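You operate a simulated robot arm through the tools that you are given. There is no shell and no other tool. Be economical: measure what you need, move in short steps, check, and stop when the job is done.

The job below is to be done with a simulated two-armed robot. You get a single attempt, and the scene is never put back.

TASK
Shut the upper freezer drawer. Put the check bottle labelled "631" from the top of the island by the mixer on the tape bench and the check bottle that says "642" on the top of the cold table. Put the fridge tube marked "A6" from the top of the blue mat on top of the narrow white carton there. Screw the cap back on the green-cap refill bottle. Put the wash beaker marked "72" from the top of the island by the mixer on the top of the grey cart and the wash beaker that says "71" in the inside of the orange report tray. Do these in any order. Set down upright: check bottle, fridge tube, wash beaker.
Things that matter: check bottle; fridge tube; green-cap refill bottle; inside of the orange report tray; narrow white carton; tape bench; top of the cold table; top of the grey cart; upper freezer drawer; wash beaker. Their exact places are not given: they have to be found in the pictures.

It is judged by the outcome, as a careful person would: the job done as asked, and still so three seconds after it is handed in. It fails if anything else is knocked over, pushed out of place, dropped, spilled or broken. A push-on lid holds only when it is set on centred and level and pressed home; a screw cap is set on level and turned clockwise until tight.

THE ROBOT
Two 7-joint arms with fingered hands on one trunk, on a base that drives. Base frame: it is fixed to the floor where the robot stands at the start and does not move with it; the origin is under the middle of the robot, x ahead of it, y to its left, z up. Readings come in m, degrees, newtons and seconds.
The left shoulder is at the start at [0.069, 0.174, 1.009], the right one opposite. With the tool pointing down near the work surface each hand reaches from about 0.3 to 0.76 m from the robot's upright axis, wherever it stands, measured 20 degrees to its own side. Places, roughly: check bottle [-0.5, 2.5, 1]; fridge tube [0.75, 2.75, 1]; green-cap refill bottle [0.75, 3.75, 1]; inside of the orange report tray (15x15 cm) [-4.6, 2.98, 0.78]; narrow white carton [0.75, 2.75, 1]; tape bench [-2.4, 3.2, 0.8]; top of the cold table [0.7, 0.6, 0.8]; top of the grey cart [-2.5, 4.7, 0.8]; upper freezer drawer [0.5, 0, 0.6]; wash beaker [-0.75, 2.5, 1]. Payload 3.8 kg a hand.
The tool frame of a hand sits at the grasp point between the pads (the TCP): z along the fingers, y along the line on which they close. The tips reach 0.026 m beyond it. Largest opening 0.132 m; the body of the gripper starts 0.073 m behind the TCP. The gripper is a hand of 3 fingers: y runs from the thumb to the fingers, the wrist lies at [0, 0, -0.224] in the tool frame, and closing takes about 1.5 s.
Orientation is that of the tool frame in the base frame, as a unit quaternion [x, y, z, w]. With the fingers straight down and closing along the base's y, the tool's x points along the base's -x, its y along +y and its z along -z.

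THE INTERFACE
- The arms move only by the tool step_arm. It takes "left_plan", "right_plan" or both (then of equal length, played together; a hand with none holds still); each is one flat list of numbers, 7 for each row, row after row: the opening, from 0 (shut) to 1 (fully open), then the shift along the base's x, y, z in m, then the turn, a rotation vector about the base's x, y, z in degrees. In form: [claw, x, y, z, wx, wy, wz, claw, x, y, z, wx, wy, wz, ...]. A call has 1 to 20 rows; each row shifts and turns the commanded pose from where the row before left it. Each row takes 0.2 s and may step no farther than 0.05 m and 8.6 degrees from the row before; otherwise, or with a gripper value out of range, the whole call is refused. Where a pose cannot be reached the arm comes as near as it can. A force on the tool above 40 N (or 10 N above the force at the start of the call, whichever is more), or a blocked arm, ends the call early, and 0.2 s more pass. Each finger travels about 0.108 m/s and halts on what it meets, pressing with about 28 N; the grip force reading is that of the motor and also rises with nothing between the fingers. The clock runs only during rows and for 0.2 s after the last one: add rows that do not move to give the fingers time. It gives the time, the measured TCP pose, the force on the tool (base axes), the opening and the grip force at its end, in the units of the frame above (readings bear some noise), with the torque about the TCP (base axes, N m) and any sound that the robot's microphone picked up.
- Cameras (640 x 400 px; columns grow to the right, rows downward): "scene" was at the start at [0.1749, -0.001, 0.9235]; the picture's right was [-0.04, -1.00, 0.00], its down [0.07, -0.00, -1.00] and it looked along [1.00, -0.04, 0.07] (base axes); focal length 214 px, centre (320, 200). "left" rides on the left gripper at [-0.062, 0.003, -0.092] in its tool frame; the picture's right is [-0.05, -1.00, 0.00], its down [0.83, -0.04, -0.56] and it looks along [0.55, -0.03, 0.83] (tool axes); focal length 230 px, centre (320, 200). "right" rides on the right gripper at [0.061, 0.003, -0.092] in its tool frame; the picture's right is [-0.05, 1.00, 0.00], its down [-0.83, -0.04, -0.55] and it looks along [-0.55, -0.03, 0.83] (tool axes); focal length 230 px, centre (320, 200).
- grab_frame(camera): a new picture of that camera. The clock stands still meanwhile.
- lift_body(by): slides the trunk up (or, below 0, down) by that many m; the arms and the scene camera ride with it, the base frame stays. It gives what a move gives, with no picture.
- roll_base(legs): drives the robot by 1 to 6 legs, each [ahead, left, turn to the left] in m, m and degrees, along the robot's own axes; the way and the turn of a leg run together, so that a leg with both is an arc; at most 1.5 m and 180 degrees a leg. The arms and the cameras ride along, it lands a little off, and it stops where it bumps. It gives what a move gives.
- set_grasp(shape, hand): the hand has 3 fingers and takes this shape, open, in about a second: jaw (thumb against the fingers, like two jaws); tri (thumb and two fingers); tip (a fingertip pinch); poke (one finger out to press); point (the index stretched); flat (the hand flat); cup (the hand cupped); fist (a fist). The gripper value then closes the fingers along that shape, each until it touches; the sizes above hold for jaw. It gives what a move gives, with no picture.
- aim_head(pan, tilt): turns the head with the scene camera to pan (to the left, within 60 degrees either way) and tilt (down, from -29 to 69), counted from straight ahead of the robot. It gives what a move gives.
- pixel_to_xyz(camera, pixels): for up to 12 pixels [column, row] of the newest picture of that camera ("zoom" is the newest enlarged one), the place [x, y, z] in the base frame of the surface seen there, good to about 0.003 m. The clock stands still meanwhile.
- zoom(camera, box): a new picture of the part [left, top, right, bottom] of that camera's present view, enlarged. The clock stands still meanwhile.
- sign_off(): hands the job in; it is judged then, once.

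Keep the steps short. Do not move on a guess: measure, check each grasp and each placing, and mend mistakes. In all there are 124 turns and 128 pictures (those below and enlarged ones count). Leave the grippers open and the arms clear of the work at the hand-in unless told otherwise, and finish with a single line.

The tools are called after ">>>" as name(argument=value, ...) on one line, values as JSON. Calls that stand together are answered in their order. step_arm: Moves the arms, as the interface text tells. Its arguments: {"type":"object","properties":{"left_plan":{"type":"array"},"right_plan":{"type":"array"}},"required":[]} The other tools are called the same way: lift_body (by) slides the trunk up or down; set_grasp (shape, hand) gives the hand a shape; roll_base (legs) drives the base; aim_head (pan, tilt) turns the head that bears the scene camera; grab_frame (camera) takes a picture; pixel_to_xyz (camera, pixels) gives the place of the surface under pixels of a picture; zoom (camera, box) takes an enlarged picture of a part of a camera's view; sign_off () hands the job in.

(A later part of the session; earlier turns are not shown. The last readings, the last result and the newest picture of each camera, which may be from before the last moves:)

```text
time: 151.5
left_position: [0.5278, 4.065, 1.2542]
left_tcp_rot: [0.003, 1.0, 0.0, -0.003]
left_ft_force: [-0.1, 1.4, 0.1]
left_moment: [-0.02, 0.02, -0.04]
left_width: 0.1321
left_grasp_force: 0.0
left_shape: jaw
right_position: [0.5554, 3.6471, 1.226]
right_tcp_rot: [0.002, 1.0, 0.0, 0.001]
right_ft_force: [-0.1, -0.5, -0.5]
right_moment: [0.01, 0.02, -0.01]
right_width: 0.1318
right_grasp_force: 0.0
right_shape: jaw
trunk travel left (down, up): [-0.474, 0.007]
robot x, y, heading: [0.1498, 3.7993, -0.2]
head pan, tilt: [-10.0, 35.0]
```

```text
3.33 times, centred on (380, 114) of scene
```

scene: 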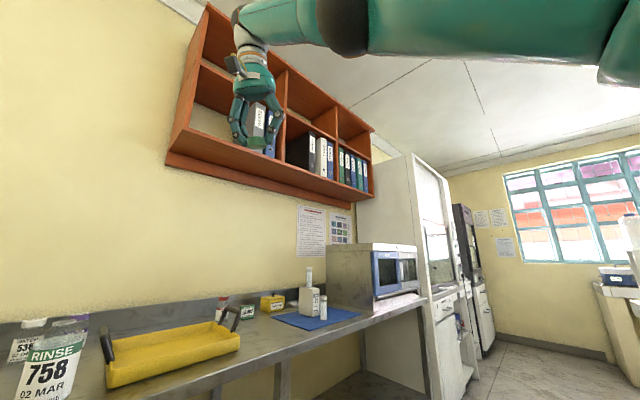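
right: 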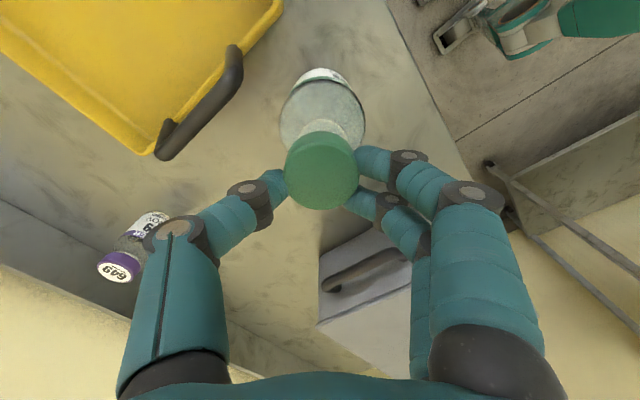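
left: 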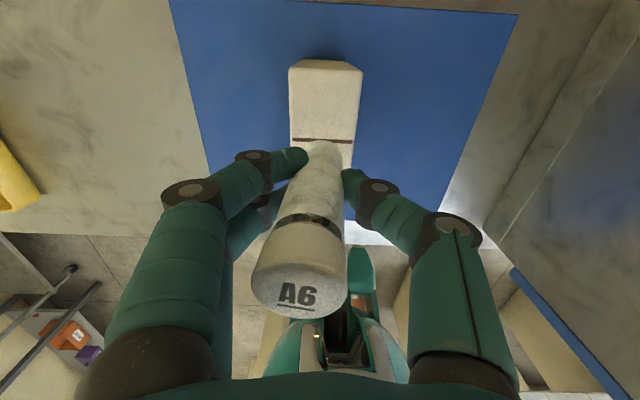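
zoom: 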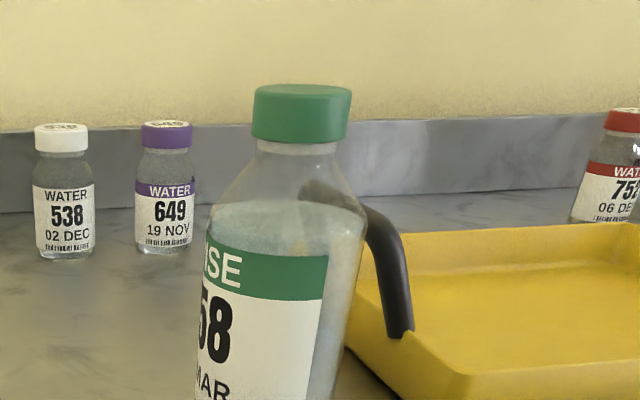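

Cap on, level. Next the island: backing out, turning round to face it, and going along the aisle to y≈2.5.

>>> roll_base(legs=[[-0.25, 0, 0.2], [0, 0, 180], [-0.15, 1.3, 0]])

>>> aim_head(pan=0, tilt=25)

>>> grab_frame(camera="scene")

```text
time: 167.0
left_position: [-0.2627, 2.2187, 1.2546]
left_tcp_rot: [1.0, 0.022, 0.003, 0.0]
left_ft_force: [1.0, -0.2, 1.3]
left_moment: [0.0, 0.0, -0.01]
left_width: 0.1315
left_grasp_force: 0.1
left_shape: jaw
right_position: [-0.3125, 2.6324, 1.2263]
right_tcp_rot: [1.0, 0.022, 0.0, 0.0]
right_ft_force: [-0.5, 0.3, -0.4]
right_moment: [0.01, 0.01, -0.02]
right_width: 0.1316
right_grasp_force: 0.1
right_shape: jaw
trunk travel left (down, up): [-0.474, 0.007]
robot x, y, heading: [0.1, 2.5021, -177.6]
head pan, tilt: [-10.0, 35.0]
```

```text
time: 167.7
left_position: [-0.2631, 2.219, 1.2551]
left_tcp_rot: [1.0, 0.022, 0.003, 0.0]
left_ft_force: [-0.1, 0.0, -0.1]
left_moment: [0.03, -0.04, 0.0]
left_width: 0.132
left_grasp_force: 0.2
left_shape: jaw
right_position: [-0.3116, 2.6331, 1.2236]
right_tcp_rot: [1.0, 0.021, -0.001, -0.001]
right_ft_force: [0.2, 0.7, 0.5]
right_moment: [0.01, -0.01, 0.0]
right_width: 0.1318
right_grasp_force: 0.0
right_shape: jaw
trunk travel left (down, up): [-0.474, 0.007]
robot x, y, heading: [0.1046, 2.4987, -177.3]
head pan, tilt: [0.0, 25.0]
```

```text
56 pictures are left
```

scene: 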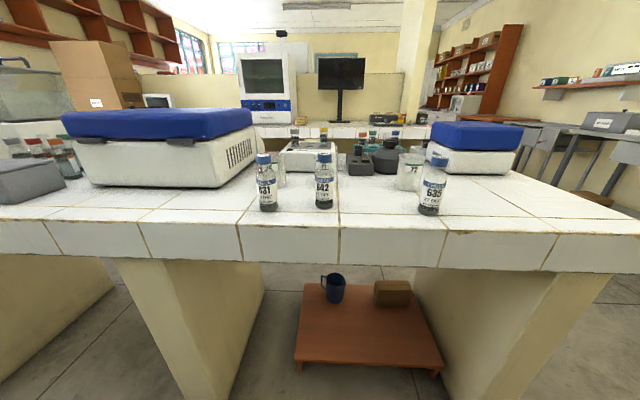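

>>> zoom(camera="scene", box=[240, 115, 480, 235])

>>> pixel_to_xyz(camera="zoom", pixels=[[70, 120], [75, 180], [225, 110], [225, 170], [512, 120], [505, 195], [100, 160], [450, 120], [420, 160], [330, 200], [75, 250], [200, 160]])

```text
2.67 times, centred on (360, 175) of scene
```

zoom: 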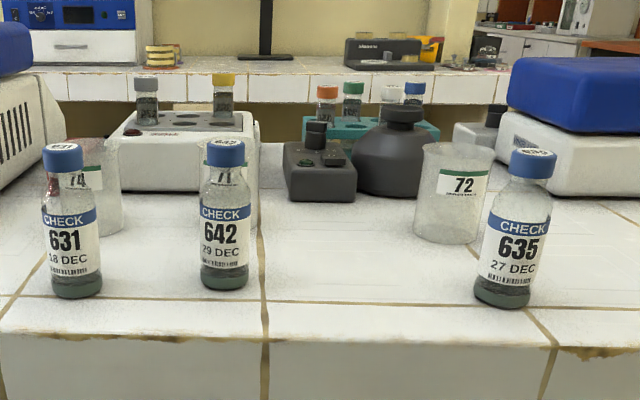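

```text
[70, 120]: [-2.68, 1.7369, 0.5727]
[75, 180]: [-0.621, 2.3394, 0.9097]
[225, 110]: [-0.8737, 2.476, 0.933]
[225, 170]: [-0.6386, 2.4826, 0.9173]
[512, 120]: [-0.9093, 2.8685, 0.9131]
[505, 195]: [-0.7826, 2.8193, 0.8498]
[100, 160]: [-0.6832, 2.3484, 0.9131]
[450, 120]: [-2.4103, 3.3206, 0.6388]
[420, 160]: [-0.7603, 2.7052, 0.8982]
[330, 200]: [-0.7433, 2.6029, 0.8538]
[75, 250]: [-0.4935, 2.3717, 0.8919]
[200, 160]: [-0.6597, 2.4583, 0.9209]
```

>>> pixel_to_xyz(camera="zoom", pixels=[[63, 150], [70, 240], [75, 285], [225, 148], [226, 235], [224, 278], [460, 185], [455, 152], [445, 235], [85, 180], [228, 178], [515, 250]])

>>> grab_frame(camera="right")

```text
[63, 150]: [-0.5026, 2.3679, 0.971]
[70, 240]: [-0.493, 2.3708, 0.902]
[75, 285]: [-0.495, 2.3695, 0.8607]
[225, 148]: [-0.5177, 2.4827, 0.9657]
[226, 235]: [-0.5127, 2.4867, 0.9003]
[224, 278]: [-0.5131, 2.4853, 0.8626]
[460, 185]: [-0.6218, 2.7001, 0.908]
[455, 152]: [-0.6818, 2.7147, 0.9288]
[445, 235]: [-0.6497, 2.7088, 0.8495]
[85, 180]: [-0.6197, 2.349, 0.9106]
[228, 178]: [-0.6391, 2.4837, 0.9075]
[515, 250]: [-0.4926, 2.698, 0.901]
```

```text
54 pictures are left
```

right: 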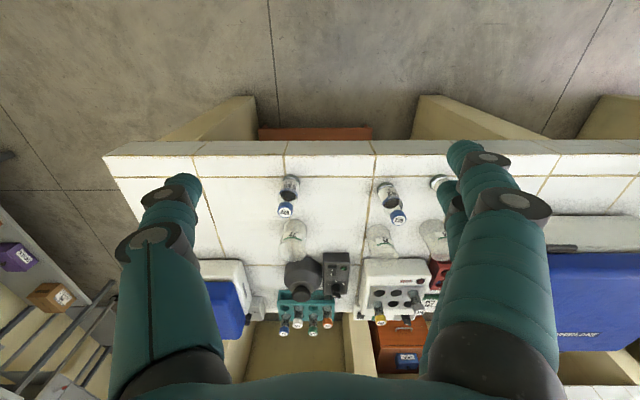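

631 at ≈(−0.514, 2.370) and 642 at ≈(−0.534, 2.486). Rolling 0.2 m closer and squaring up.

>>> roll_base(legs=[[0.2, 0, -2.7]])

>>> aim_head(pan=0, tilt=35)

>>> zoom(camera="scene", box=[160, 90, 480, 290])

```text
time: 169.3
left_position: [-0.4776, 2.2357, 1.2551]
left_tcp_rot: [1.0, -0.004, 0.001, -0.001]
left_ft_force: [0.2, -0.2, 0.1]
left_moment: [0.02, -0.01, 0.01]
left_width: 0.1319
left_grasp_force: 0.1
left_shape: jaw
right_position: [-0.5038, 2.6523, 1.2249]
right_tcp_rot: [1.0, -0.004, -0.002, 0.0]
right_ft_force: [-0.4, -0.4, 1.3]
right_moment: [-0.03, -0.01, -0.01]
right_width: 0.132
right_grasp_force: 0.0
right_shape: jaw
trunk travel left (down, up): [-0.474, 0.007]
robot x, y, heading: [-0.0976, 2.4926, 179.2]
head pan, tilt: [0.0, 25.0]
```

```text
time: 170.0
left_position: [-0.4775, 2.2351, 1.2552]
left_tcp_rot: [1.0, -0.004, 0.003, 0.001]
left_ft_force: [-0.6, 0.2, -0.7]
left_moment: [0.0, -0.02, 0.0]
left_width: 0.132
left_grasp_force: 0.0
left_shape: jaw
right_position: [-0.5036, 2.6502, 1.2244]
right_tcp_rot: [1.0, -0.004, -0.001, 0.0]
right_ft_force: [0.4, -0.5, 0.8]
right_moment: [0.02, 0.0, 0.01]
right_width: 0.1319
right_grasp_force: 0.1
right_shape: jaw
trunk travel left (down, up): [-0.474, 0.007]
robot x, y, heading: [-0.0964, 2.4974, 179.5]
head pan, tilt: [0.0, 35.0]
```

```text
2.00 times, centred on (320, 190) of scene
```

zoom: 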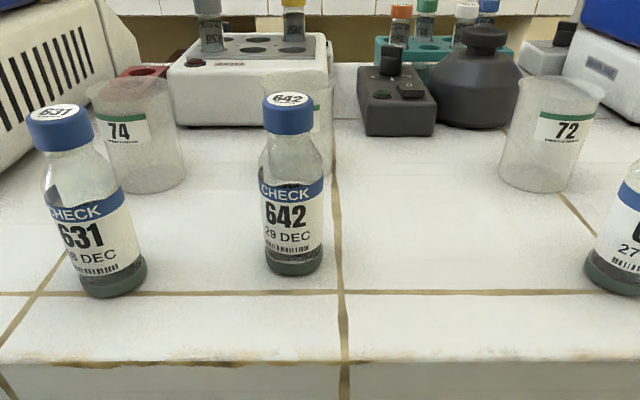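

>>> pixel_to_xyz(camera="zoom", pixels=[[61, 110], [288, 98], [94, 240], [290, 215], [262, 200], [322, 200], [60, 225], [132, 220], [291, 262], [110, 288]])

```text
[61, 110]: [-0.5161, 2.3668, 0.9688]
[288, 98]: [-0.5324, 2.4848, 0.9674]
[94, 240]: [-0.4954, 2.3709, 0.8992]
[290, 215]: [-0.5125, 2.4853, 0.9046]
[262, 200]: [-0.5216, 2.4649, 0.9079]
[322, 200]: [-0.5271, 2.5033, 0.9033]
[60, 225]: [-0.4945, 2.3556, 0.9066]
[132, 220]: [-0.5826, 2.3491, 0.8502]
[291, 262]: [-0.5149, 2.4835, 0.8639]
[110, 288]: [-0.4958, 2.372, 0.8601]
```

642 at (−0.533, 2.485), 631 at (−0.515, 2.368). Right hand goes over 642 and descends with fingers at 0.7.

>>> step_arm(right_plan=[0.9, -0.007, -0.041, 0, 0, 0, 0, 0.7, -0.007, -0.041, 0, 0, 0, 0, 0.7, -0.007, -0.041, 0, 0, 0, 0, 0.7, -0.0075, -0.0415, 0, 0, 0, 0, 0.7, 0, 0, -0.04, 0, 0, 0, 0.7, 0, 0, -0.04, 0, 0, 0, 0.7, 0, 0, -0.04, 0, 0, 0, 0.7, 0, 0, -0.04, 0, 0, 0, 0.7, 0, 0, -0.04, 0, 0, 0, 0.7, 0, 0, 0, 0, 0, 0])

>>> grab_frame(camera="scene")

```text
time: 172.2
left_position: [-0.4777, 2.2347, 1.2551]
left_tcp_rot: [1.0, -0.004, 0.002, 0.0]
left_ft_force: [0.3, -0.8, -0.1]
left_moment: [0.01, -0.04, 0.0]
left_width: 0.1317
left_grasp_force: 0.2
left_shape: jaw
right_position: [-0.5307, 2.4866, 1.0251]
right_tcp_rot: [1.0, -0.005, -0.002, 0.0]
right_ft_force: [0.0, -0.5, -0.2]
right_moment: [0.0, -0.02, -0.01]
right_width: 0.093
right_grasp_force: 0.1
right_shape: jaw
trunk travel left (down, up): [-0.474, 0.007]
robot x, y, heading: [-0.0977, 2.4951, 179.3]
head pan, tilt: [0.0, 35.0]
```

```text
52 pictures are left
```

scene: 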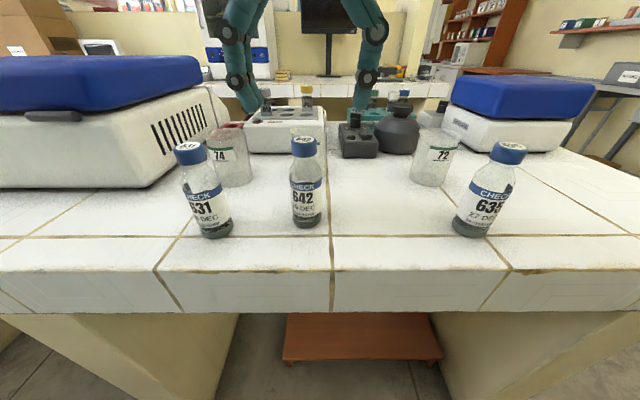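

Aligned over 642. Down 0.12 m and close.

>>> step_arm(right_plan=[0.7, -0.001, -0.001, -0.04, 0, 0, 0, 0.7, -0.001, 0, -0.04, 0, 0, 0, 0.7, 0, 0, -0.038, 0, 0, 0, 0.7, 0, 0, 0, 0, 0, 0, 0.5, 0, 0, 0, 0, 0, 0, 0.3, 0, 0, 0, 0, 0, 0, 0.15, 0, 0, 0, 0, 0, 0, 0, 0, 0, 0, 0, 0, 0, 0, 0, 0, 0, 0, 0, 0, 0, 0, 0, 0, 0, 0, 0, 0, 0, 0, 0, 0.03, 0, 0, 0, 0, 0, 0, 0.045, 0, 0, 0, 0, 0, 0, 0.045, 0, 0, 0, 0, 0, 0, 0.045, 0, 0, 0])

>>> grab_frame(camera="scene")

```text
refused: plan must hold 7 numbers for each row
```

```text
51 pictures are left
```

scene: 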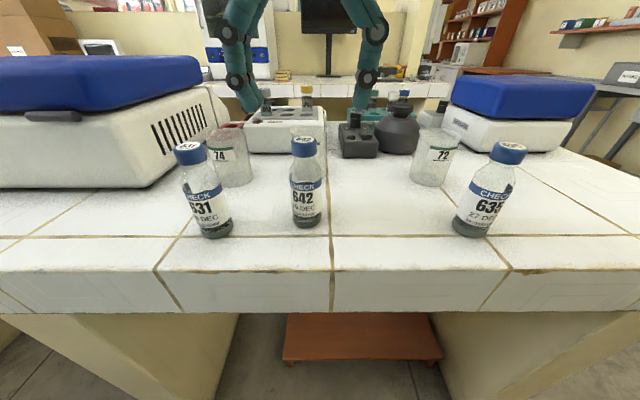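

>>> step_arm(right_plan=[0.7, -0.001, -0.001, -0.04, 0, 0, 0, 0.7, -0.001, 0, -0.04, 0, 0, 0, 0.7, 0, 0, -0.038, 0, 0, 0, 0.7, 0, 0, 0, 0, 0, 0, 0.5, 0, 0, 0, 0, 0, 0, 0.3, 0, 0, 0, 0, 0, 0, 0.15, 0, 0, 0, 0, 0, 0, 0, 0, 0, 0, 0, 0, 0, 0, 0, 0, 0, 0, 0, 0])

```text
time: 174.2
left_position: [-0.4777, 2.2354, 1.2548]
left_tcp_rot: [1.0, -0.004, 0.003, 0.0]
left_ft_force: [-1.3, -0.4, 0.1]
left_moment: [0.0, 0.0, 0.03]
left_width: 0.132
left_grasp_force: 0.2
left_shape: jaw
right_position: [-0.5318, 2.4844, 0.9069]
right_tcp_rot: [1.0, -0.004, -0.002, 0.0]
right_ft_force: [0.2, -0.1, 0.2]
right_moment: [-0.02, 0.0, 0.02]
right_width: 0.0307
right_grasp_force: 27.6
right_shape: jaw
trunk travel left (down, up): [-0.474, 0.007]
robot x, y, heading: [-0.0961, 2.4956, 179.6]
head pan, tilt: [0.0, 35.0]
```

Gripped 642. Lifting it clear to the right side, then the left hand goes over 631.

>>> step_arm(right_plan=[0, 0, 0, 0.03, 0, 0, 0, 0, 0, 0, 0.049, 0, 0, 0, 0, 0, 0, 0.049, 0, 0, 0, 0, 0, 0, 0.049, 0, 0, 0, 0, 0, 0, 0.049, 0, 0, 0, 0, 0, 0, 0.049, 0, 0, 0, 0, 0.01, 0.045, 0, 0, 0, 0, 0, 0.01, 0.045, 0, 0, 0, 0, 0, 0.01, 0.045, 0, 0, 0, 0, 0, 0.01, 0.045, 0, 0, 0, 0, 0, 0, 0, 0, 0, 0, 0, 0, 0, 0, 0, 0, 0, 0, 0, 0, 0, 0, 0, 0, 0], left_plan=[1, 0, 0, 0, 0, 0, 0, 1, 0, 0, 0, 0, 0, 0, 1, 0, 0, 0, 0, 0, 0, 1, 0, 0, 0, 0, 0, 0, 1, 0, 0, 0, 0, 0, 0, 1, 0, 0, 0, 0, 0, 0, 1, 0, 0, 0, 0, 0, 0, 1, 0, 0, 0, 0, 0, 0, 0.9, 0, 0, 0, 0, 0, 0, 0.7, 0, 0, 0, 0, 0, 0, 0.7, -0.0125, 0.0443, 0, 0, 0, 0, 0.7, -0.0125, 0.0443, 0, 0, 0, 0, 0.7, -0.0125, 0.0443, 0, 0, 0, 0])

>>> step_arm(left_plan=[0.7, 0, 0, -0.045, 0, 0, 0, 0.7, 0, 0, -0.045, 0, 0, 0, 0.7, 0, 0, -0.045, 0, 0, 0, 0.7, 0, 0, -0.045, 0, 0, 0, 0.7, 0, 0, -0.045, 0, 0, 0, 0.7, 0, 0, 0, 0, 0, 0])

>>> grab_frame(camera="scene")

```text
time: 177.0
left_position: [-0.5153, 2.3707, 1.2545]
left_tcp_rot: [1.0, -0.005, 0.002, 0.0]
left_ft_force: [-0.7, -0.1, 0.3]
left_moment: [-0.01, -0.02, 0.01]
left_width: 0.0925
left_grasp_force: 0.0
left_shape: jaw
right_position: [-0.4964, 2.6673, 1.1832]
right_tcp_rot: [1.0, -0.005, -0.001, 0.001]
right_ft_force: [0.1, 0.5, -1.3]
right_moment: [0.0, 0.0, -0.01]
right_width: 0.0302
right_grasp_force: 27.9
right_shape: jaw
trunk travel left (down, up): [-0.474, 0.007]
robot x, y, heading: [-0.1031, 2.4971, 179.2]
head pan, tilt: [0.0, 35.0]
```

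```text
time: 178.4
left_position: [-0.5139, 2.3667, 1.0301]
left_tcp_rot: [1.0, -0.005, 0.002, -0.001]
left_ft_force: [1.0, 0.0, -0.4]
left_moment: [0.03, -0.02, 0.01]
left_width: 0.0927
left_grasp_force: 0.0
left_shape: jaw
right_position: [-0.4944, 2.6673, 1.1844]
right_tcp_rot: [1.0, -0.004, -0.001, 0.0]
right_ft_force: [0.4, 0.3, -0.6]
right_moment: [0.01, 0.0, 0.0]
right_width: 0.0307
right_grasp_force: 27.6
right_shape: jaw
trunk travel left (down, up): [-0.474, 0.007]
robot x, y, heading: [-0.1, 2.4945, 179.6]
head pan, tilt: [0.0, 35.0]
```

```text
50 pictures are left
```

scene: 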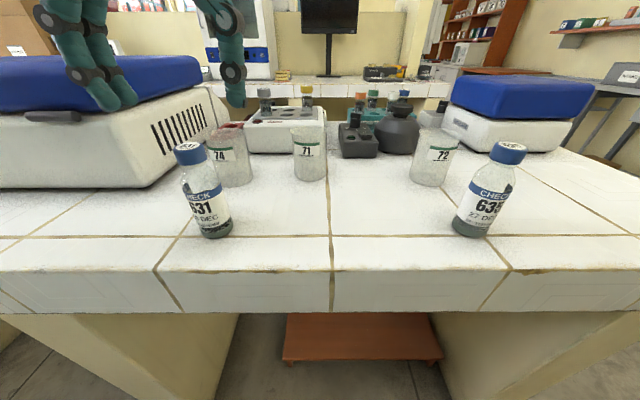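

The middle beaker is 71, right is 72. Checking the mixer clearance and beaker positions before descending.

>>> pixel_to_xyz(camera="scene", pixels=[[205, 180], [150, 188], [205, 75], [180, 70], [309, 152], [309, 175], [297, 152], [321, 152], [434, 156], [420, 150], [450, 150], [211, 205]])

```text
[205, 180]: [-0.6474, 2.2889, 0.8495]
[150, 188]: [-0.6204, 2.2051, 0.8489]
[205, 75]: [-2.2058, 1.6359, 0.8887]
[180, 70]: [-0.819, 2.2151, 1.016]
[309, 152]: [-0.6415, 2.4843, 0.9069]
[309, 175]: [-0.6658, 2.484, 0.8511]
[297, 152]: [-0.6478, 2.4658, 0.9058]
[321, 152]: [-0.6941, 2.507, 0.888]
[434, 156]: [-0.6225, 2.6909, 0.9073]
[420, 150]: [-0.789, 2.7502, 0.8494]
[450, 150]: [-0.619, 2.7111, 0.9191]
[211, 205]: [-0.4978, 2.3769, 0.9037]
```

Clear. Descending on 631 and closing.

>>> step_arm(left_plan=[0.7, 0, 0.001, -0.042, 0, 0, 0, 0.7, 0, 0, -0.042, 0, 0, 0, 0.7, 0, 0, -0.04, 0, 0, 0, 0.7, 0, 0, 0, 0, 0, 0, 0.5, 0, 0, 0, 0, 0, 0, 0.3, 0, 0, 0, 0, 0, 0, 0.15, 0, 0, 0, 0, 0, 0, 0, 0, 0, 0, 0, 0, 0, 0, 0, 0, 0, 0, 0, 0])

>>> step_arm(left_plan=[0, 0, 0, 0.03, 0, 0, 0, 0, 0, 0, 0.049, 0, 0, 0, 0, 0, 0, 0.049, 0, 0, 0, 0, 0, 0, 0.049, 0, 0, 0, 0, 0, 0, 0.049, 0, 0, 0, 0, 0.04, 0, 0.029, 0, 0, 0, 0, 0.045, 0, 0, 0, 0, 0, 0, 0, 0, 0, 0, 0, 0])

>>> grab_frame(camera="left")

```text
time: 180.4
left_position: [-0.5144, 2.3685, 0.9071]
left_tcp_rot: [1.0, -0.004, 0.003, 0.0]
left_ft_force: [0.3, 0.2, 0.6]
left_moment: [0.01, 0.04, -0.02]
left_width: 0.0305
left_grasp_force: 28.2
left_shape: jaw
right_position: [-0.4962, 2.6671, 1.184]
right_tcp_rot: [1.0, -0.005, -0.001, 0.001]
right_ft_force: [-0.3, 0.6, -1.9]
right_moment: [0.0, 0.01, -0.01]
right_width: 0.0304
right_grasp_force: 28.1
right_shape: jaw
trunk travel left (down, up): [-0.474, 0.007]
robot x, y, heading: [-0.1002, 2.4961, 179.6]
head pan, tilt: [0.0, 35.0]
```

```text
time: 182.2
left_position: [-0.4311, 2.3681, 1.16]
left_tcp_rot: [1.0, -0.004, 0.002, 0.0]
left_ft_force: [0.2, -0.6, -1.2]
left_moment: [0.04, 0.0, -0.02]
left_width: 0.0305
left_grasp_force: 27.2
left_shape: jaw
right_position: [-0.495, 2.6668, 1.1828]
right_tcp_rot: [1.0, -0.005, -0.001, 0.001]
right_ft_force: [0.1, 0.6, -1.1]
right_moment: [0.01, 0.0, 0.02]
right_width: 0.0303
right_grasp_force: 27.1
right_shape: jaw
trunk travel left (down, up): [-0.474, 0.007]
robot x, y, heading: [-0.0973, 2.498, 179.2]
head pan, tilt: [0.0, 35.0]
```

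```text
49 pictures are left
```

left: 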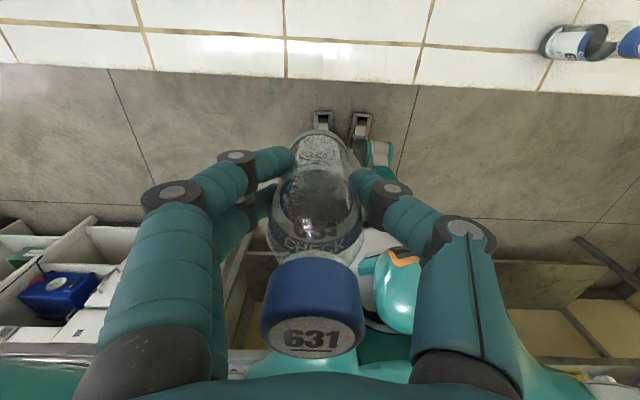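

Both bottles held upright. Driving down the aisle to the cold table and turning to face it.

>>> roll_base(legs=[[-0.1, 0, 0.5], [0, 1.0, 0], [0, 0.9, 0], [0, 0, 180]])

>>> grab_frame(camera="scene")

```text
time: 199.9
left_position: [0.3339, 0.7422, 1.1598]
left_tcp_rot: [-0.014, 1.0, -0.001, -0.003]
left_ft_force: [0.3, -0.2, -0.6]
left_moment: [0.01, 0.01, -0.02]
left_width: 0.0303
left_grasp_force: 27.7
left_shape: jaw
right_position: [0.409, 0.4473, 1.1838]
right_tcp_rot: [-0.014, 1.0, 0.0, 0.001]
right_ft_force: [0.2, -0.7, 0.2]
right_moment: [-0.03, 0.04, 0.03]
right_width: 0.0301
right_grasp_force: 28.1
right_shape: jaw
trunk travel left (down, up): [-0.474, 0.007]
robot x, y, heading: [0.008, 0.6004, 1.6]
head pan, tilt: [0.0, 35.0]
```

```text
48 pictures are left
```

scene: 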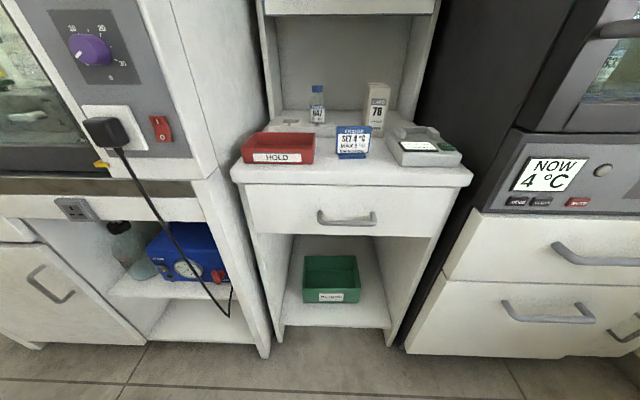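

>>> zoom(camera="scene", box=[220, 70, 480, 200])

>>> pixel_to_xyz(camera="scene", pixels=[[280, 162], [352, 157], [350, 178], [430, 178], [250, 178], [313, 155], [385, 140], [400, 165], [315, 120], [375, 125], [340, 120], [300, 178]])

```text
2.46 times, centred on (350, 135) of scene
```

zoom: 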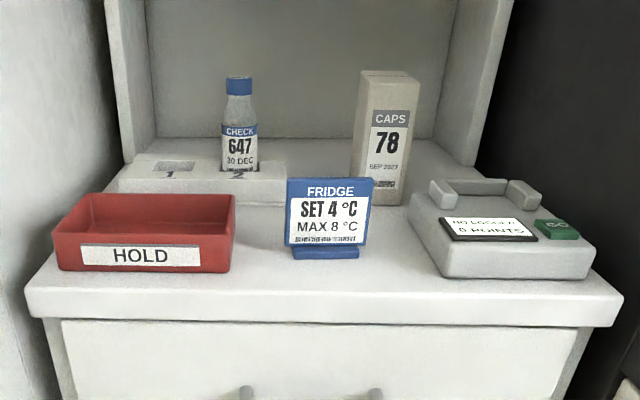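

```text
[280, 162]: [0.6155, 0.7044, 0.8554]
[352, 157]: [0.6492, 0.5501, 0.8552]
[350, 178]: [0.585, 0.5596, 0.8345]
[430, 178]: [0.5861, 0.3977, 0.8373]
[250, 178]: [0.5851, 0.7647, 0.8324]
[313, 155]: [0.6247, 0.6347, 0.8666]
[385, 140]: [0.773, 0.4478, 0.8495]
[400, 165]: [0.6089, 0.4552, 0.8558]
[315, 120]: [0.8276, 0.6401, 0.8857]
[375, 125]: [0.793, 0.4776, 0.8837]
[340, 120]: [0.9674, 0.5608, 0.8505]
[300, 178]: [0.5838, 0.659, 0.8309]
```

>>> pixel_to_xyz(camera="zoom", pixels=[[262, 230], [270, 212], [286, 196], [340, 172], [354, 190], [234, 200], [230, 262], [290, 185], [368, 185], [395, 205], [412, 215], [390, 72]])

```text
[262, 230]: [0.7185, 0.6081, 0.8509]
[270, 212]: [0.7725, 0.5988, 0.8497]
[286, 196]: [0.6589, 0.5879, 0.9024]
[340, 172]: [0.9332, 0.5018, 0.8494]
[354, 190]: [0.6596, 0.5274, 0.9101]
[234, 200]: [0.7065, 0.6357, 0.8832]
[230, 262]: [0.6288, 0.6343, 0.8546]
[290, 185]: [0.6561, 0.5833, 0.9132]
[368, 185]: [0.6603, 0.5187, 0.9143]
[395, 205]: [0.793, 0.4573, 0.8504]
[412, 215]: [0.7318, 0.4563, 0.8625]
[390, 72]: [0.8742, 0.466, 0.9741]
```

Free spot on the cold table at ≈(0.735, 0.565) behind the sign. Retracting the left hand a little and rolling 0.2 m forward.

>>> step_arm(left_plan=[0, -0.04, -0.01, 0.01, 0, 0, 0, 0, -0.03, -0.01, 0.01, 0, 0, 0])

>>> roll_base(legs=[[0.2, -0.02, -1.6]])

```text
time: 200.5
left_position: [0.264, 0.722, 1.1812]
left_tcp_rot: [-0.014, 1.0, -0.001, -0.001]
left_ft_force: [-0.3, 0.0, -1.1]
left_moment: [0.01, -0.01, 0.0]
left_width: 0.0301
left_grasp_force: 28.1
left_shape: jaw
right_position: [0.4102, 0.445, 1.1842]
right_tcp_rot: [-0.015, 1.0, 0.0, 0.001]
right_ft_force: [0.8, -0.1, -1.4]
right_moment: [0.04, 0.01, 0.01]
right_width: 0.0297
right_grasp_force: 28.2
right_shape: jaw
trunk travel left (down, up): [-0.474, 0.007]
robot x, y, heading: [0.0032, 0.5998, 1.6]
head pan, tilt: [0.0, 35.0]
```

```text
time: 202.1
left_position: [0.4276, 0.7009, 1.1862]
left_tcp_rot: [0.004, 1.0, -0.002, 0.01]
left_ft_force: [-0.6, -0.3, -1.0]
left_moment: [-0.01, -0.01, -0.02]
left_width: 0.0303
left_grasp_force: 27.9
left_shape: jaw
right_position: [0.551, 0.4223, 1.1894]
right_tcp_rot: [-0.017, 1.0, -0.01, 0.013]
right_ft_force: [-0.3, 0.6, -0.9]
right_moment: [-0.01, 0.0, -0.02]
right_width: 0.0304
right_grasp_force: 28.0
right_shape: jaw
trunk travel left (down, up): [-0.474, 0.007]
robot x, y, heading: [0.1825, 0.5859, -0.4]
head pan, tilt: [0.0, 35.0]
stopped in leg 1: the robot was blocked; the commanded pose is now the measured one
```

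Blocked — likely the right elbow at the fridge handle. Backing off and shifting left, away from the fridge.

>>> roll_base(legs=[[-0.08, 0, 0.4], [0, 0.15, 0]])

>>> aim_head(pan=-35, tilt=25)

>>> grab_frame(camera="scene")

```text
time: 204.1
left_position: [0.3689, 0.8525, 1.1809]
left_tcp_rot: [0.0, 1.0, -0.001, -0.002]
left_ft_force: [-0.7, 0.0, -0.4]
left_moment: [-0.04, 0.01, 0.0]
left_width: 0.0303
left_grasp_force: 27.9
left_shape: jaw
right_position: [0.4962, 0.5739, 1.1788]
right_tcp_rot: [-0.016, 1.0, -0.008, 0.0]
right_ft_force: [0.6, 0.1, -1.6]
right_moment: [-0.01, 0.02, 0.01]
right_width: 0.0303
right_grasp_force: 27.4
right_shape: jaw
trunk travel left (down, up): [-0.474, 0.007]
robot x, y, heading: [0.1059, 0.7368, -0.1]
head pan, tilt: [0.0, 35.0]
```

```text
time: 205.1
left_position: [0.3665, 0.8508, 1.18]
left_tcp_rot: [-0.001, 1.0, -0.001, -0.002]
left_ft_force: [0.4, 0.7, -1.5]
left_moment: [0.0, 0.01, 0.02]
left_width: 0.0302
left_grasp_force: 28.2
left_shape: jaw
right_position: [0.496, 0.5751, 1.1799]
right_tcp_rot: [-0.017, 1.0, -0.007, 0.0]
right_ft_force: [0.6, -0.9, -0.3]
right_moment: [0.0, -0.01, 0.01]
right_width: 0.0305
right_grasp_force: 28.2
right_shape: jaw
trunk travel left (down, up): [-0.474, 0.007]
robot x, y, heading: [0.105, 0.736, 0.1]
head pan, tilt: [-35.0, 25.0]
```

```text
46 pictures are left
```

scene: 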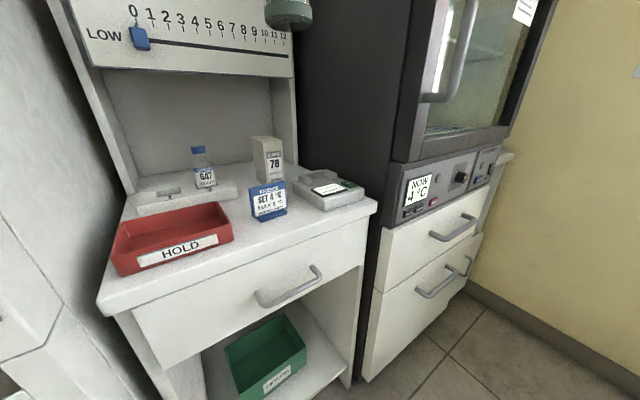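

>>> pixel_to_xyz(camera="scene", pixels=[[200, 55], [140, 40], [100, 70], [135, 185], [296, 100], [60, 30], [290, 12], [200, 150], [268, 145], [245, 175], [395, 200], [300, 185]])

```text
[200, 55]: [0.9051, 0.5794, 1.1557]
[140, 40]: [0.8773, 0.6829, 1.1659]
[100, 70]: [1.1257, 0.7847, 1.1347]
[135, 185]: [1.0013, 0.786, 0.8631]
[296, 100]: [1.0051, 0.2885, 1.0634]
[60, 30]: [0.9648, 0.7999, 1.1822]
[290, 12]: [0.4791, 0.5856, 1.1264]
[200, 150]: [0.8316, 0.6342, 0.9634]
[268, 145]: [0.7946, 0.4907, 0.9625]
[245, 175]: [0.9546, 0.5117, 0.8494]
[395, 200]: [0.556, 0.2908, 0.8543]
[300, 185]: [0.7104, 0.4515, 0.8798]
```

Rolling 5 cm in, then: down to z 1.05, forward to x≈0.735.

>>> roll_base(legs=[[0.055, 0, 0]])

>>> step_arm(right_plan=[0, 0, 0, -0.045, 0, 0, 0, 0, 0, 0, -0.045, 0, 0, 0, 0, 0, 0, -0.04, 0, 0, 0, 0, 0.045, -0.002, 0, 0, 0, 0, 0, 0.045, -0.002, 0, 0, 0, 0, 0, 0.045, -0.002, 0, 0, 0, 0, 0, 0.045, -0.002, 0, 0, 0, 0, 0, 0, 0, 0, 0, 0, 0])

>>> aim_head(pan=-15, tilt=38)

>>> grab_frame(camera="scene")

```text
time: 206.0
left_position: [0.4216, 0.8522, 1.1807]
left_tcp_rot: [0.0, 1.0, -0.001, 0.0]
left_ft_force: [-0.5, -0.2, -0.5]
left_moment: [0.01, 0.02, 0.0]
left_width: 0.0303
left_grasp_force: 27.9
left_shape: jaw
right_position: [0.5504, 0.5745, 1.1802]
right_tcp_rot: [-0.016, 1.0, -0.009, 0.001]
right_ft_force: [0.6, 0.0, -0.6]
right_moment: [0.02, 0.02, 0.02]
right_width: 0.0301
right_grasp_force: 27.4
right_shape: jaw
trunk travel left (down, up): [-0.474, 0.007]
robot x, y, heading: [0.1632, 0.7383, -0.1]
head pan, tilt: [-35.0, 25.0]
```

```text
time: 207.8
left_position: [0.4206, 0.8512, 1.1795]
left_tcp_rot: [0.0, 1.0, 0.0, -0.002]
left_ft_force: [-0.3, 0.8, -0.2]
left_moment: [0.07, -0.01, -0.03]
left_width: 0.0303
left_grasp_force: 28.0
left_shape: jaw
right_position: [0.7305, 0.5658, 1.0488]
right_tcp_rot: [-0.017, 1.0, -0.008, 0.001]
right_ft_force: [0.1, 0.0, -1.3]
right_moment: [0.0, -0.01, -0.02]
right_width: 0.0304
right_grasp_force: 27.8
right_shape: jaw
trunk travel left (down, up): [-0.474, 0.007]
robot x, y, heading: [0.1596, 0.7367, 0.1]
head pan, tilt: [-35.0, 25.0]
```

```text
time: 208.7
left_position: [0.421, 0.8514, 1.1811]
left_tcp_rot: [0.0, 1.0, -0.001, -0.002]
left_ft_force: [0.2, 0.9, -0.9]
left_moment: [-0.01, 0.01, -0.01]
left_width: 0.0306
left_grasp_force: 27.9
left_shape: jaw
right_position: [0.7312, 0.5671, 1.0482]
right_tcp_rot: [-0.016, 1.0, -0.008, 0.0]
right_ft_force: [0.2, -0.6, -0.7]
right_moment: [0.0, -0.01, 0.02]
right_width: 0.0304
right_grasp_force: 28.2
right_shape: jaw
trunk travel left (down, up): [-0.474, 0.007]
robot x, y, heading: [0.1564, 0.7422, 0.0]
head pan, tilt: [-15.0, 38.0]
```

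```text
45 pictures are left
```

scene: 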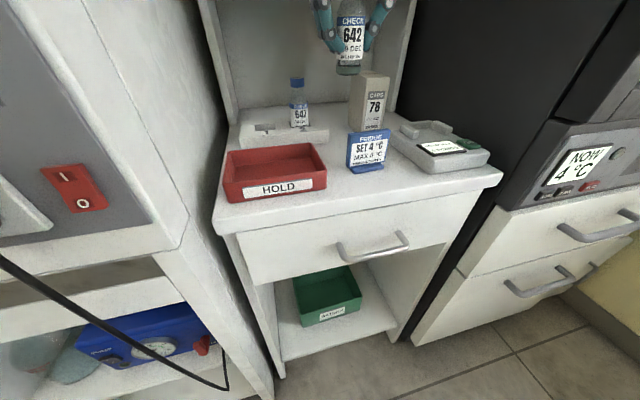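

Descending behind the sign with a 0.9° level correction, stopping just above the surface.

>>> step_arm(right_plan=[0, 0.002, 0, -0.03, 0.9, 0, 0, 0, 0, 0, -0.035, 0, 0, 0, 0, 0, 0, -0.035, 0, 0, 0, 0, 0, 0, -0.03, 0, 0, 0, 0, 0, 0, -0.007, 0, 0, 0, 0, 0, 0, -0.003, 0, 0, 0, 0, 0, 0, 0, 0, 0, 0])

>>> zoom(camera="scene", box=[270, 50, 430, 180])

```text
time: 210.3
left_position: [0.4219, 0.8522, 1.1809]
left_tcp_rot: [0.0, 1.0, -0.001, -0.001]
left_ft_force: [-0.2, -0.1, 0.0]
left_moment: [0.01, -0.02, -0.03]
left_width: 0.0302
left_grasp_force: 28.3
left_shape: jaw
right_position: [0.7331, 0.5655, 0.9088]
right_tcp_rot: [-0.017, 1.0, 0.0, 0.001]
right_ft_force: [0.0, 0.4, -1.3]
right_moment: [-0.01, -0.02, -0.02]
right_width: 0.0301
right_grasp_force: 28.0
right_shape: jaw
trunk travel left (down, up): [-0.474, 0.007]
robot x, y, heading: [0.1631, 0.739, 0.1]
head pan, tilt: [-15.0, 38.0]
```

```text
3.08 times, centred on (350, 115) of scene
```

zoom: 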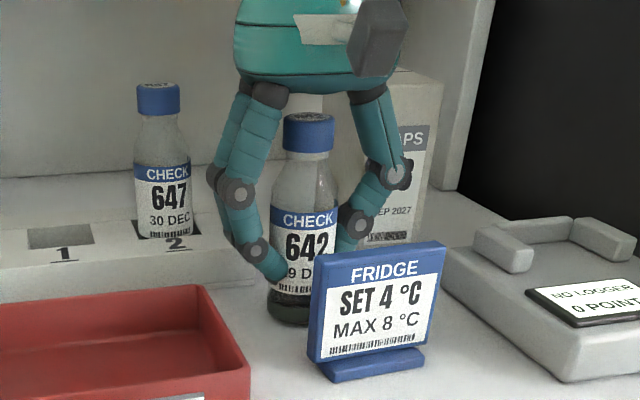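

Two small steps to touch, then release with limited opening and rise.

>>> step_arm(right_plan=[0, 0, 0, -0.0015, 0, 0, 0, 0, 0, 0, -0.001, 0, 0, 0, 0, 0, 0, 0, 0, 0, 0])

```text
time: 211.1
left_position: [0.4205, 0.8526, 1.1805]
left_tcp_rot: [0.0, 1.0, -0.001, -0.002]
left_ft_force: [0.3, 0.4, -0.5]
left_moment: [-0.02, -0.01, 0.02]
left_width: 0.0302
left_grasp_force: 27.7
left_shape: jaw
right_position: [0.7325, 0.5661, 0.9074]
right_tcp_rot: [-0.016, 1.0, 0.0, 0.0]
right_ft_force: [0.6, -0.9, -0.2]
right_moment: [-0.01, 0.01, 0.0]
right_width: 0.0302
right_grasp_force: 27.8
right_shape: jaw
trunk travel left (down, up): [-0.474, 0.007]
robot x, y, heading: [0.1638, 0.7393, -0.0]
head pan, tilt: [-15.0, 38.0]
```

>>> step_arm(right_plan=[0, 0, 0, -0.0015, 0, 0, 0, 0, 0, 0, 0, 0, 0, 0])

```text
time: 211.7
left_position: [0.4207, 0.8513, 1.1805]
left_tcp_rot: [0.0, 1.0, -0.001, -0.002]
left_ft_force: [-0.2, -0.6, -0.8]
left_moment: [-0.02, -0.01, -0.02]
left_width: 0.0303
left_grasp_force: 27.8
left_shape: jaw
right_position: [0.7329, 0.5653, 0.906]
right_tcp_rot: [-0.016, 1.0, 0.001, 0.001]
right_ft_force: [0.0, 0.7, 0.4]
right_moment: [0.0, 0.0, -0.05]
right_width: 0.0302
right_grasp_force: 27.9
right_shape: jaw
trunk travel left (down, up): [-0.474, 0.007]
robot x, y, heading: [0.162, 0.7367, 0.2]
head pan, tilt: [-15.0, 38.0]
```

Nearly touching; 1.5 mm more, then opening to 0.5 and rising.

>>> step_arm(right_plan=[0, 0, 0, -0.0015, 0, 0, 0, 0.27, 0, 0, 0, 0, 0, 0, 0.32, 0, 0, 0, 0, 0, 0, 0.4, 0, 0, 0, 0, 0, 0, 0.5, 0, 0, 0, 0, 0, 0, 0.5, 0, 0, 0, 0, 0, 0, 0.5, 0, 0, 0.02, 0, 0, 0, 0.5, 0, 0, 0.04, 0, 0, 0, 0.5, 0, 0, 0.045, 0, 0, 0, 0.5, 0, 0, 0.045, 0, 0, 0, 0.5, -0.03, 0, 0.03, 0, 0, 0, 0.5, -0.045, 0, 0, 0, 0, 0, 0.5, -0.045, 0, 0, 0, 0, 0, 0.5, -0.045, 0, 0, 0, 0, 0, 0.5, -0.045, 0, 0, 0, 0, 0])

>>> zoom(camera="scene", box=[270, 50, 430, 180])

```text
time: 214.9
left_position: [0.4213, 0.8514, 1.1806]
left_tcp_rot: [0.0, 1.0, -0.001, -0.001]
left_ft_force: [-0.1, -0.1, -1.7]
left_moment: [-0.01, 0.01, 0.06]
left_width: 0.0303
left_grasp_force: 28.2
left_shape: jaw
right_position: [0.5225, 0.5674, 1.0857]
right_tcp_rot: [-0.016, 1.0, -0.001, 0.001]
right_ft_force: [-0.3, -0.1, 0.2]
right_moment: [-0.01, 0.01, -0.05]
right_width: 0.0652
right_grasp_force: 0.0
right_shape: jaw
trunk travel left (down, up): [-0.474, 0.007]
robot x, y, heading: [0.1594, 0.7369, 0.2]
head pan, tilt: [-15.0, 38.0]
```

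```text
3.08 times, centred on (350, 115) of scene
```

zoom: 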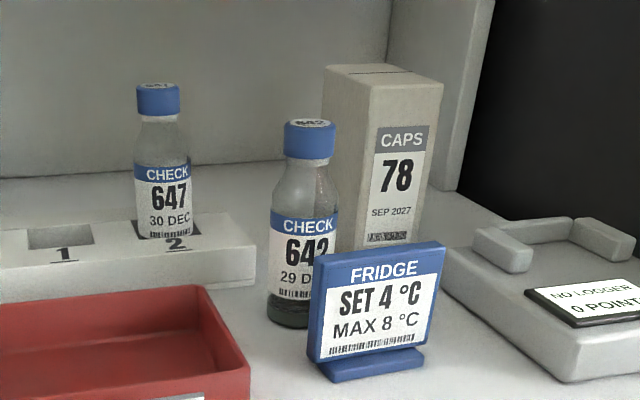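

642 stands upright on the cold table. Raising the right hand and driving back to the island for beaker 72 (631 stays in the left hand).

>>> step_arm(right_plan=[0.7, -0.03, -0.02, 0.03, 0, 0, 0, 1, -0.03, -0.02, 0.03, 0, 0, 0, 1, -0.03, -0.02, 0.03, 0, 0, 0, 1, 0, 0, 0.02, 0, 0, 0])

>>> roll_base(legs=[[-0.16, 0, 0], [0, 0, 180], [0, -0.87, 0], [0, -0.87, 0]])

>>> aim_head(pan=0, tilt=32)

>>> grab_frame(camera="scene")

```text
time: 215.9
left_position: [0.4218, 0.8535, 1.18]
left_tcp_rot: [0.0, 1.0, 0.0, -0.002]
left_ft_force: [0.2, 0.2, -1.0]
left_moment: [0.02, 0.0, 0.02]
left_width: 0.0304
left_grasp_force: 27.6
left_shape: jaw
right_position: [0.4327, 0.5072, 1.1941]
right_tcp_rot: [-0.017, 1.0, 0.0, 0.0]
right_ft_force: [-0.3, -0.1, -0.1]
right_moment: [-0.01, -0.01, -0.01]
right_width: 0.132
right_grasp_force: 0.0
right_shape: jaw
trunk travel left (down, up): [-0.474, 0.007]
robot x, y, heading: [0.1598, 0.7408, 0.1]
head pan, tilt: [-15.0, 38.0]
```

```text
time: 220.8
left_position: [-0.0626, 1.0128, 1.1827]
left_tcp_rot: [-0.596, 0.803, -0.004, 0.011]
left_ft_force: [-0.6, 0.6, -1.2]
left_moment: [-0.03, 0.0, -0.01]
left_width: 0.0303
left_grasp_force: 28.3
left_shape: jaw
right_position: [0.2743, 0.923, 1.2019]
right_tcp_rot: [-0.603, 0.798, -0.005, 0.013]
right_ft_force: [0.2, 0.7, 0.0]
right_moment: [0.0, -0.01, -0.03]
right_width: 0.132
right_grasp_force: 0.0
right_shape: jaw
trunk travel left (down, up): [-0.474, 0.007]
robot x, y, heading: [-0.0048, 0.7362, 73.5]
head pan, tilt: [-15.0, 38.0]
stopped in leg 2: the robot was blocked; the commanded pose is now the measured one
```

```text
time: 221.5
left_position: [-0.0625, 1.0124, 1.1815]
left_tcp_rot: [-0.597, 0.802, -0.005, 0.011]
left_ft_force: [0.1, 0.1, -0.3]
left_moment: [-0.01, 0.02, -0.01]
left_width: 0.0304
left_grasp_force: 28.2
left_shape: jaw
right_position: [0.2757, 0.9229, 1.2024]
right_tcp_rot: [-0.603, 0.798, -0.006, 0.012]
right_ft_force: [0.0, -0.2, 0.8]
right_moment: [-0.02, -0.01, -0.01]
right_width: 0.1319
right_grasp_force: 0.2
right_shape: jaw
trunk travel left (down, up): [-0.474, 0.007]
robot x, y, heading: [-0.0033, 0.7403, 73.5]
head pan, tilt: [0.0, 32.0]
```

```text
42 pictures are left
```

scene: 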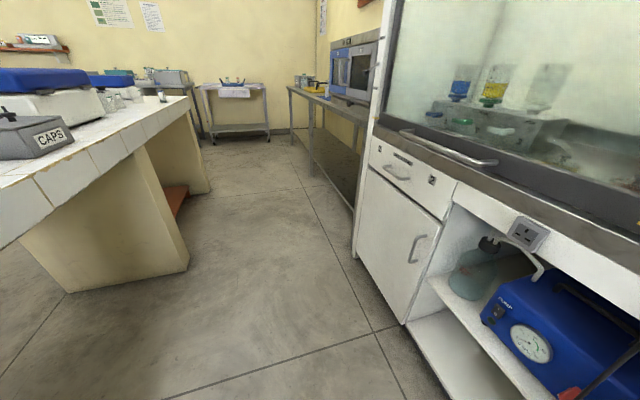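

The left elbow met the island's end shelf while turning. I'll turn back, go to y≈0.6 where the turn worked before, and turn the other way.

>>> roll_base(legs=[[0, 0, -73.5], [0, -0.15, 0], [0, 0, -180]])

```text
time: 233.4
left_position: [-0.2625, 0.4688, 1.181]
left_tcp_rot: [1.0, 0.008, 0.002, 0.0]
left_ft_force: [-0.9, 0.2, -0.3]
left_moment: [-0.01, -0.02, 0.04]
left_width: 0.0299
left_grasp_force: 28.1
left_shape: jaw
right_position: [-0.2801, 0.8178, 1.1922]
right_tcp_rot: [1.0, 0.014, 0.003, -0.002]
right_ft_force: [-0.5, -0.1, 0.8]
right_moment: [-0.03, 0.02, 0.03]
right_width: 0.132
right_grasp_force: 0.1
right_shape: jaw
trunk travel left (down, up): [-0.474, 0.007]
robot x, y, heading: [-0.0041, 0.5829, -178.8]
head pan, tilt: [0.0, 32.0]
```

>>> roll_base(legs=[[0.0, -0.95, -1.2], [0, -0.95, 0]])

>>> grab_frame(camera="scene")

```text
time: 242.9
left_position: [-0.2912, 2.3565, 1.1788]
left_tcp_rot: [1.0, 0.011, 0.001, 0.0]
left_ft_force: [0.5, 0.2, -1.0]
left_moment: [0.01, 0.0, 0.02]
left_width: 0.0302
left_grasp_force: 28.0
left_shape: jaw
right_position: [-0.3103, 2.7069, 1.1916]
right_tcp_rot: [1.0, 0.018, 0.002, -0.001]
right_ft_force: [-0.4, -0.6, -0.5]
right_moment: [0.04, -0.02, -0.01]
right_width: 0.1317
right_grasp_force: 0.0
right_shape: jaw
trunk travel left (down, up): [-0.474, 0.007]
robot x, y, heading: [-0.0353, 2.4777, -178.9]
head pan, tilt: [0.0, 32.0]
```

```text
41 pictures are left
```

scene: 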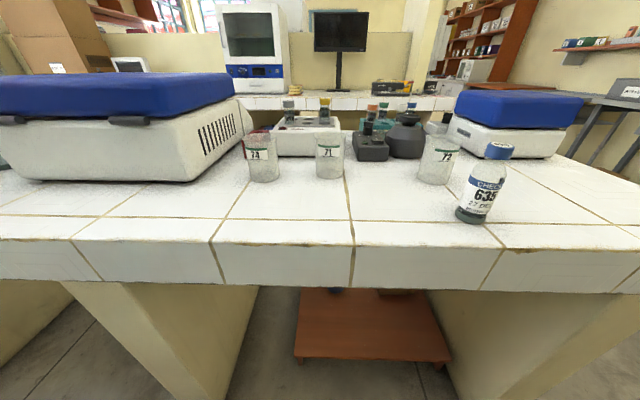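

>>> roll_base(legs=[[0.08, 0.02, -1.1]])

>>> zoom(camera="scene", box=[300, 110, 540, 260])

```text
time: 243.9
left_position: [-0.3719, 2.3392, 1.1797]
left_tcp_rot: [1.0, 0.001, 0.002, 0.0]
left_ft_force: [-0.7, -0.1, -0.9]
left_moment: [0.02, -0.01, -0.02]
left_width: 0.0299
left_grasp_force: 28.0
left_shape: jaw
right_position: [-0.3847, 2.6896, 1.1934]
right_tcp_rot: [1.0, 0.008, 0.001, -0.001]
right_ft_force: [-0.7, 0.0, 1.3]
right_moment: [0.01, -0.01, -0.03]
right_width: 0.132
right_grasp_force: 0.0
right_shape: jaw
trunk travel left (down, up): [-0.474, 0.007]
robot x, y, heading: [-0.1098, 2.4561, -180.0]
head pan, tilt: [0.0, 32.0]
```

```text
2.67 times, centred on (420, 185) of scene
```

zoom: 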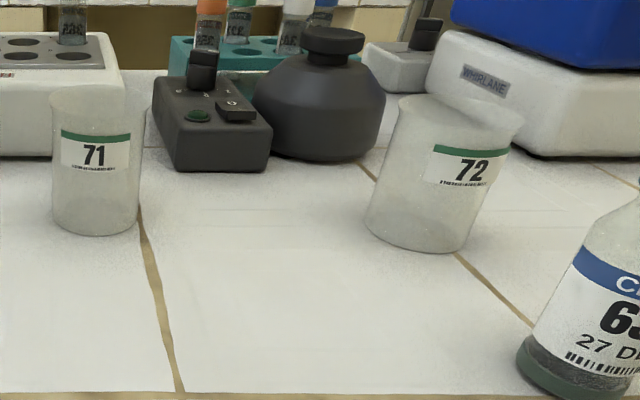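

>>> pixel_to_xyz(camera="zoom", pixels=[[470, 165], [438, 165], [500, 165], [420, 230], [415, 112], [508, 135], [92, 150], [65, 150], [128, 150], [320, 150], [575, 330], [440, 105]])

```text
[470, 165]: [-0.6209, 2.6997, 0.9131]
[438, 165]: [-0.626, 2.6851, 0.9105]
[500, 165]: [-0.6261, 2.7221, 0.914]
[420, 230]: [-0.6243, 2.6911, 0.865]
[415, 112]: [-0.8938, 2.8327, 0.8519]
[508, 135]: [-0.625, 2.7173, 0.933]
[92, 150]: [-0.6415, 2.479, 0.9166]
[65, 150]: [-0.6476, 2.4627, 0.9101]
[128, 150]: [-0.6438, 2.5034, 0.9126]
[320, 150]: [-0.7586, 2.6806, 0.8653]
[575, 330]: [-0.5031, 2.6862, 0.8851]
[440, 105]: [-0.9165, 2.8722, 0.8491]
```

Beaker 72 centre ≈(−0.655, 2.704), diameter ≈0.07. Right hand over it, fully open.

>>> step_arm(right_plan=[1, -0.045, 0.0024, -0.015, 0, 0, 0, 1, -0.045, 0.0024, -0.015, 0, 0, 0, 1, -0.045, 0.0024, -0.015, 0, 0, 0, 1, -0.045, 0.0024, -0.015, 0, 0, 0, 1, -0.045, 0.0024, -0.015, 0, 0, 0, 1, -0.045, 0.0024, -0.015, 0, 0, 0, 1, 0, 0, -0.045, 0, 0, 0, 1, 0, 0, -0.04, 0, 0, 0, 1, 0, 0, 0, 0, 0, 0])

>>> grab_frame(camera="scene")

```text
time: 245.9
left_position: [-0.3721, 2.3413, 1.1802]
left_tcp_rot: [1.0, 0.001, 0.001, 0.001]
left_ft_force: [-0.6, -1.1, -0.9]
left_moment: [-0.05, 0.01, 0.02]
left_width: 0.0301
left_grasp_force: 28.3
left_shape: jaw
right_position: [-0.6584, 2.7034, 1.0175]
right_tcp_rot: [1.0, 0.009, 0.002, -0.003]
right_ft_force: [0.5, -0.3, -0.2]
right_moment: [-0.01, -0.05, -0.01]
right_width: 0.1317
right_grasp_force: 0.0
right_shape: jaw
trunk travel left (down, up): [-0.474, 0.007]
robot x, y, heading: [-0.1085, 2.4545, -179.4]
head pan, tilt: [0.0, 32.0]
```

```text
39 pictures are left
```

scene: 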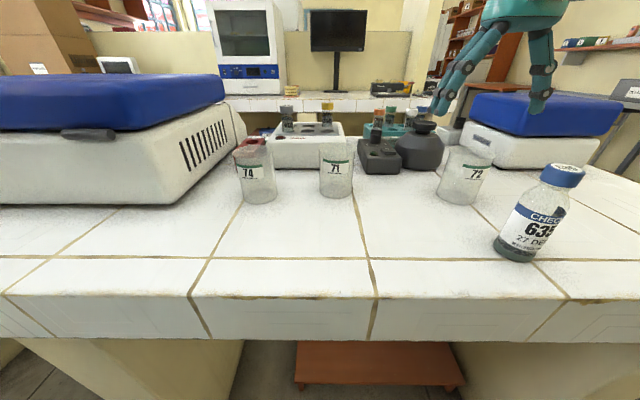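

Aligned. Descending 0.113 m and closing on 72.

>>> step_arm(right_plan=[1, 0.002, 0, -0.04, 0, 0, 0, 1, 0.001, 0, -0.04, 0, 0, 0, 1, 0, 0, -0.033, 0, 0, 0, 1, 0, 0, 0, 0, 0, 0, 0.8, 0, 0, 0, 0, 0, 0, 0.6, 0, 0, 0, 0, 0, 0, 0.4, 0, 0, 0, 0, 0, 0, 0.2, 0, 0, 0, 0, 0, 0, 0.2, 0, 0, 0, 0, 0, 0])

>>> grab_frame(camera="scene")

```text
time: 247.9
left_position: [-0.372, 2.3411, 1.1802]
left_tcp_rot: [1.0, 0.001, 0.001, 0.0]
left_ft_force: [0.5, 0.8, -1.0]
left_moment: [-0.02, -0.01, 0.0]
left_width: 0.0299
left_grasp_force: 28.0
left_shape: jaw
right_position: [-0.6521, 2.7046, 0.904]
right_tcp_rot: [1.0, 0.008, 0.002, -0.002]
right_ft_force: [-0.2, 0.0, 0.6]
right_moment: [0.01, 0.01, -0.01]
right_width: 0.0528
right_grasp_force: 27.6
right_shape: jaw
trunk travel left (down, up): [-0.474, 0.007]
robot x, y, heading: [-0.1139, 2.4582, -179.7]
head pan, tilt: [0.0, 32.0]
```

```text
38 pictures are left
```

scene: 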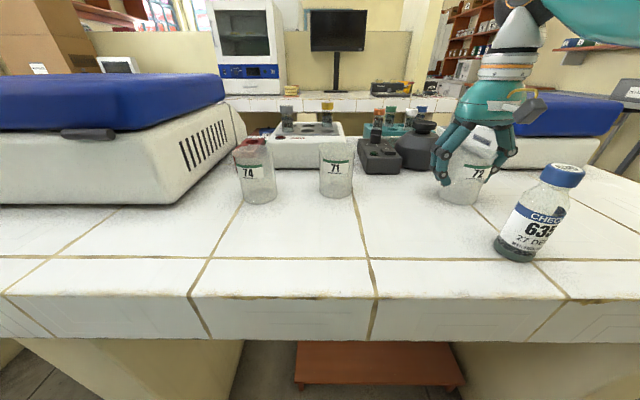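

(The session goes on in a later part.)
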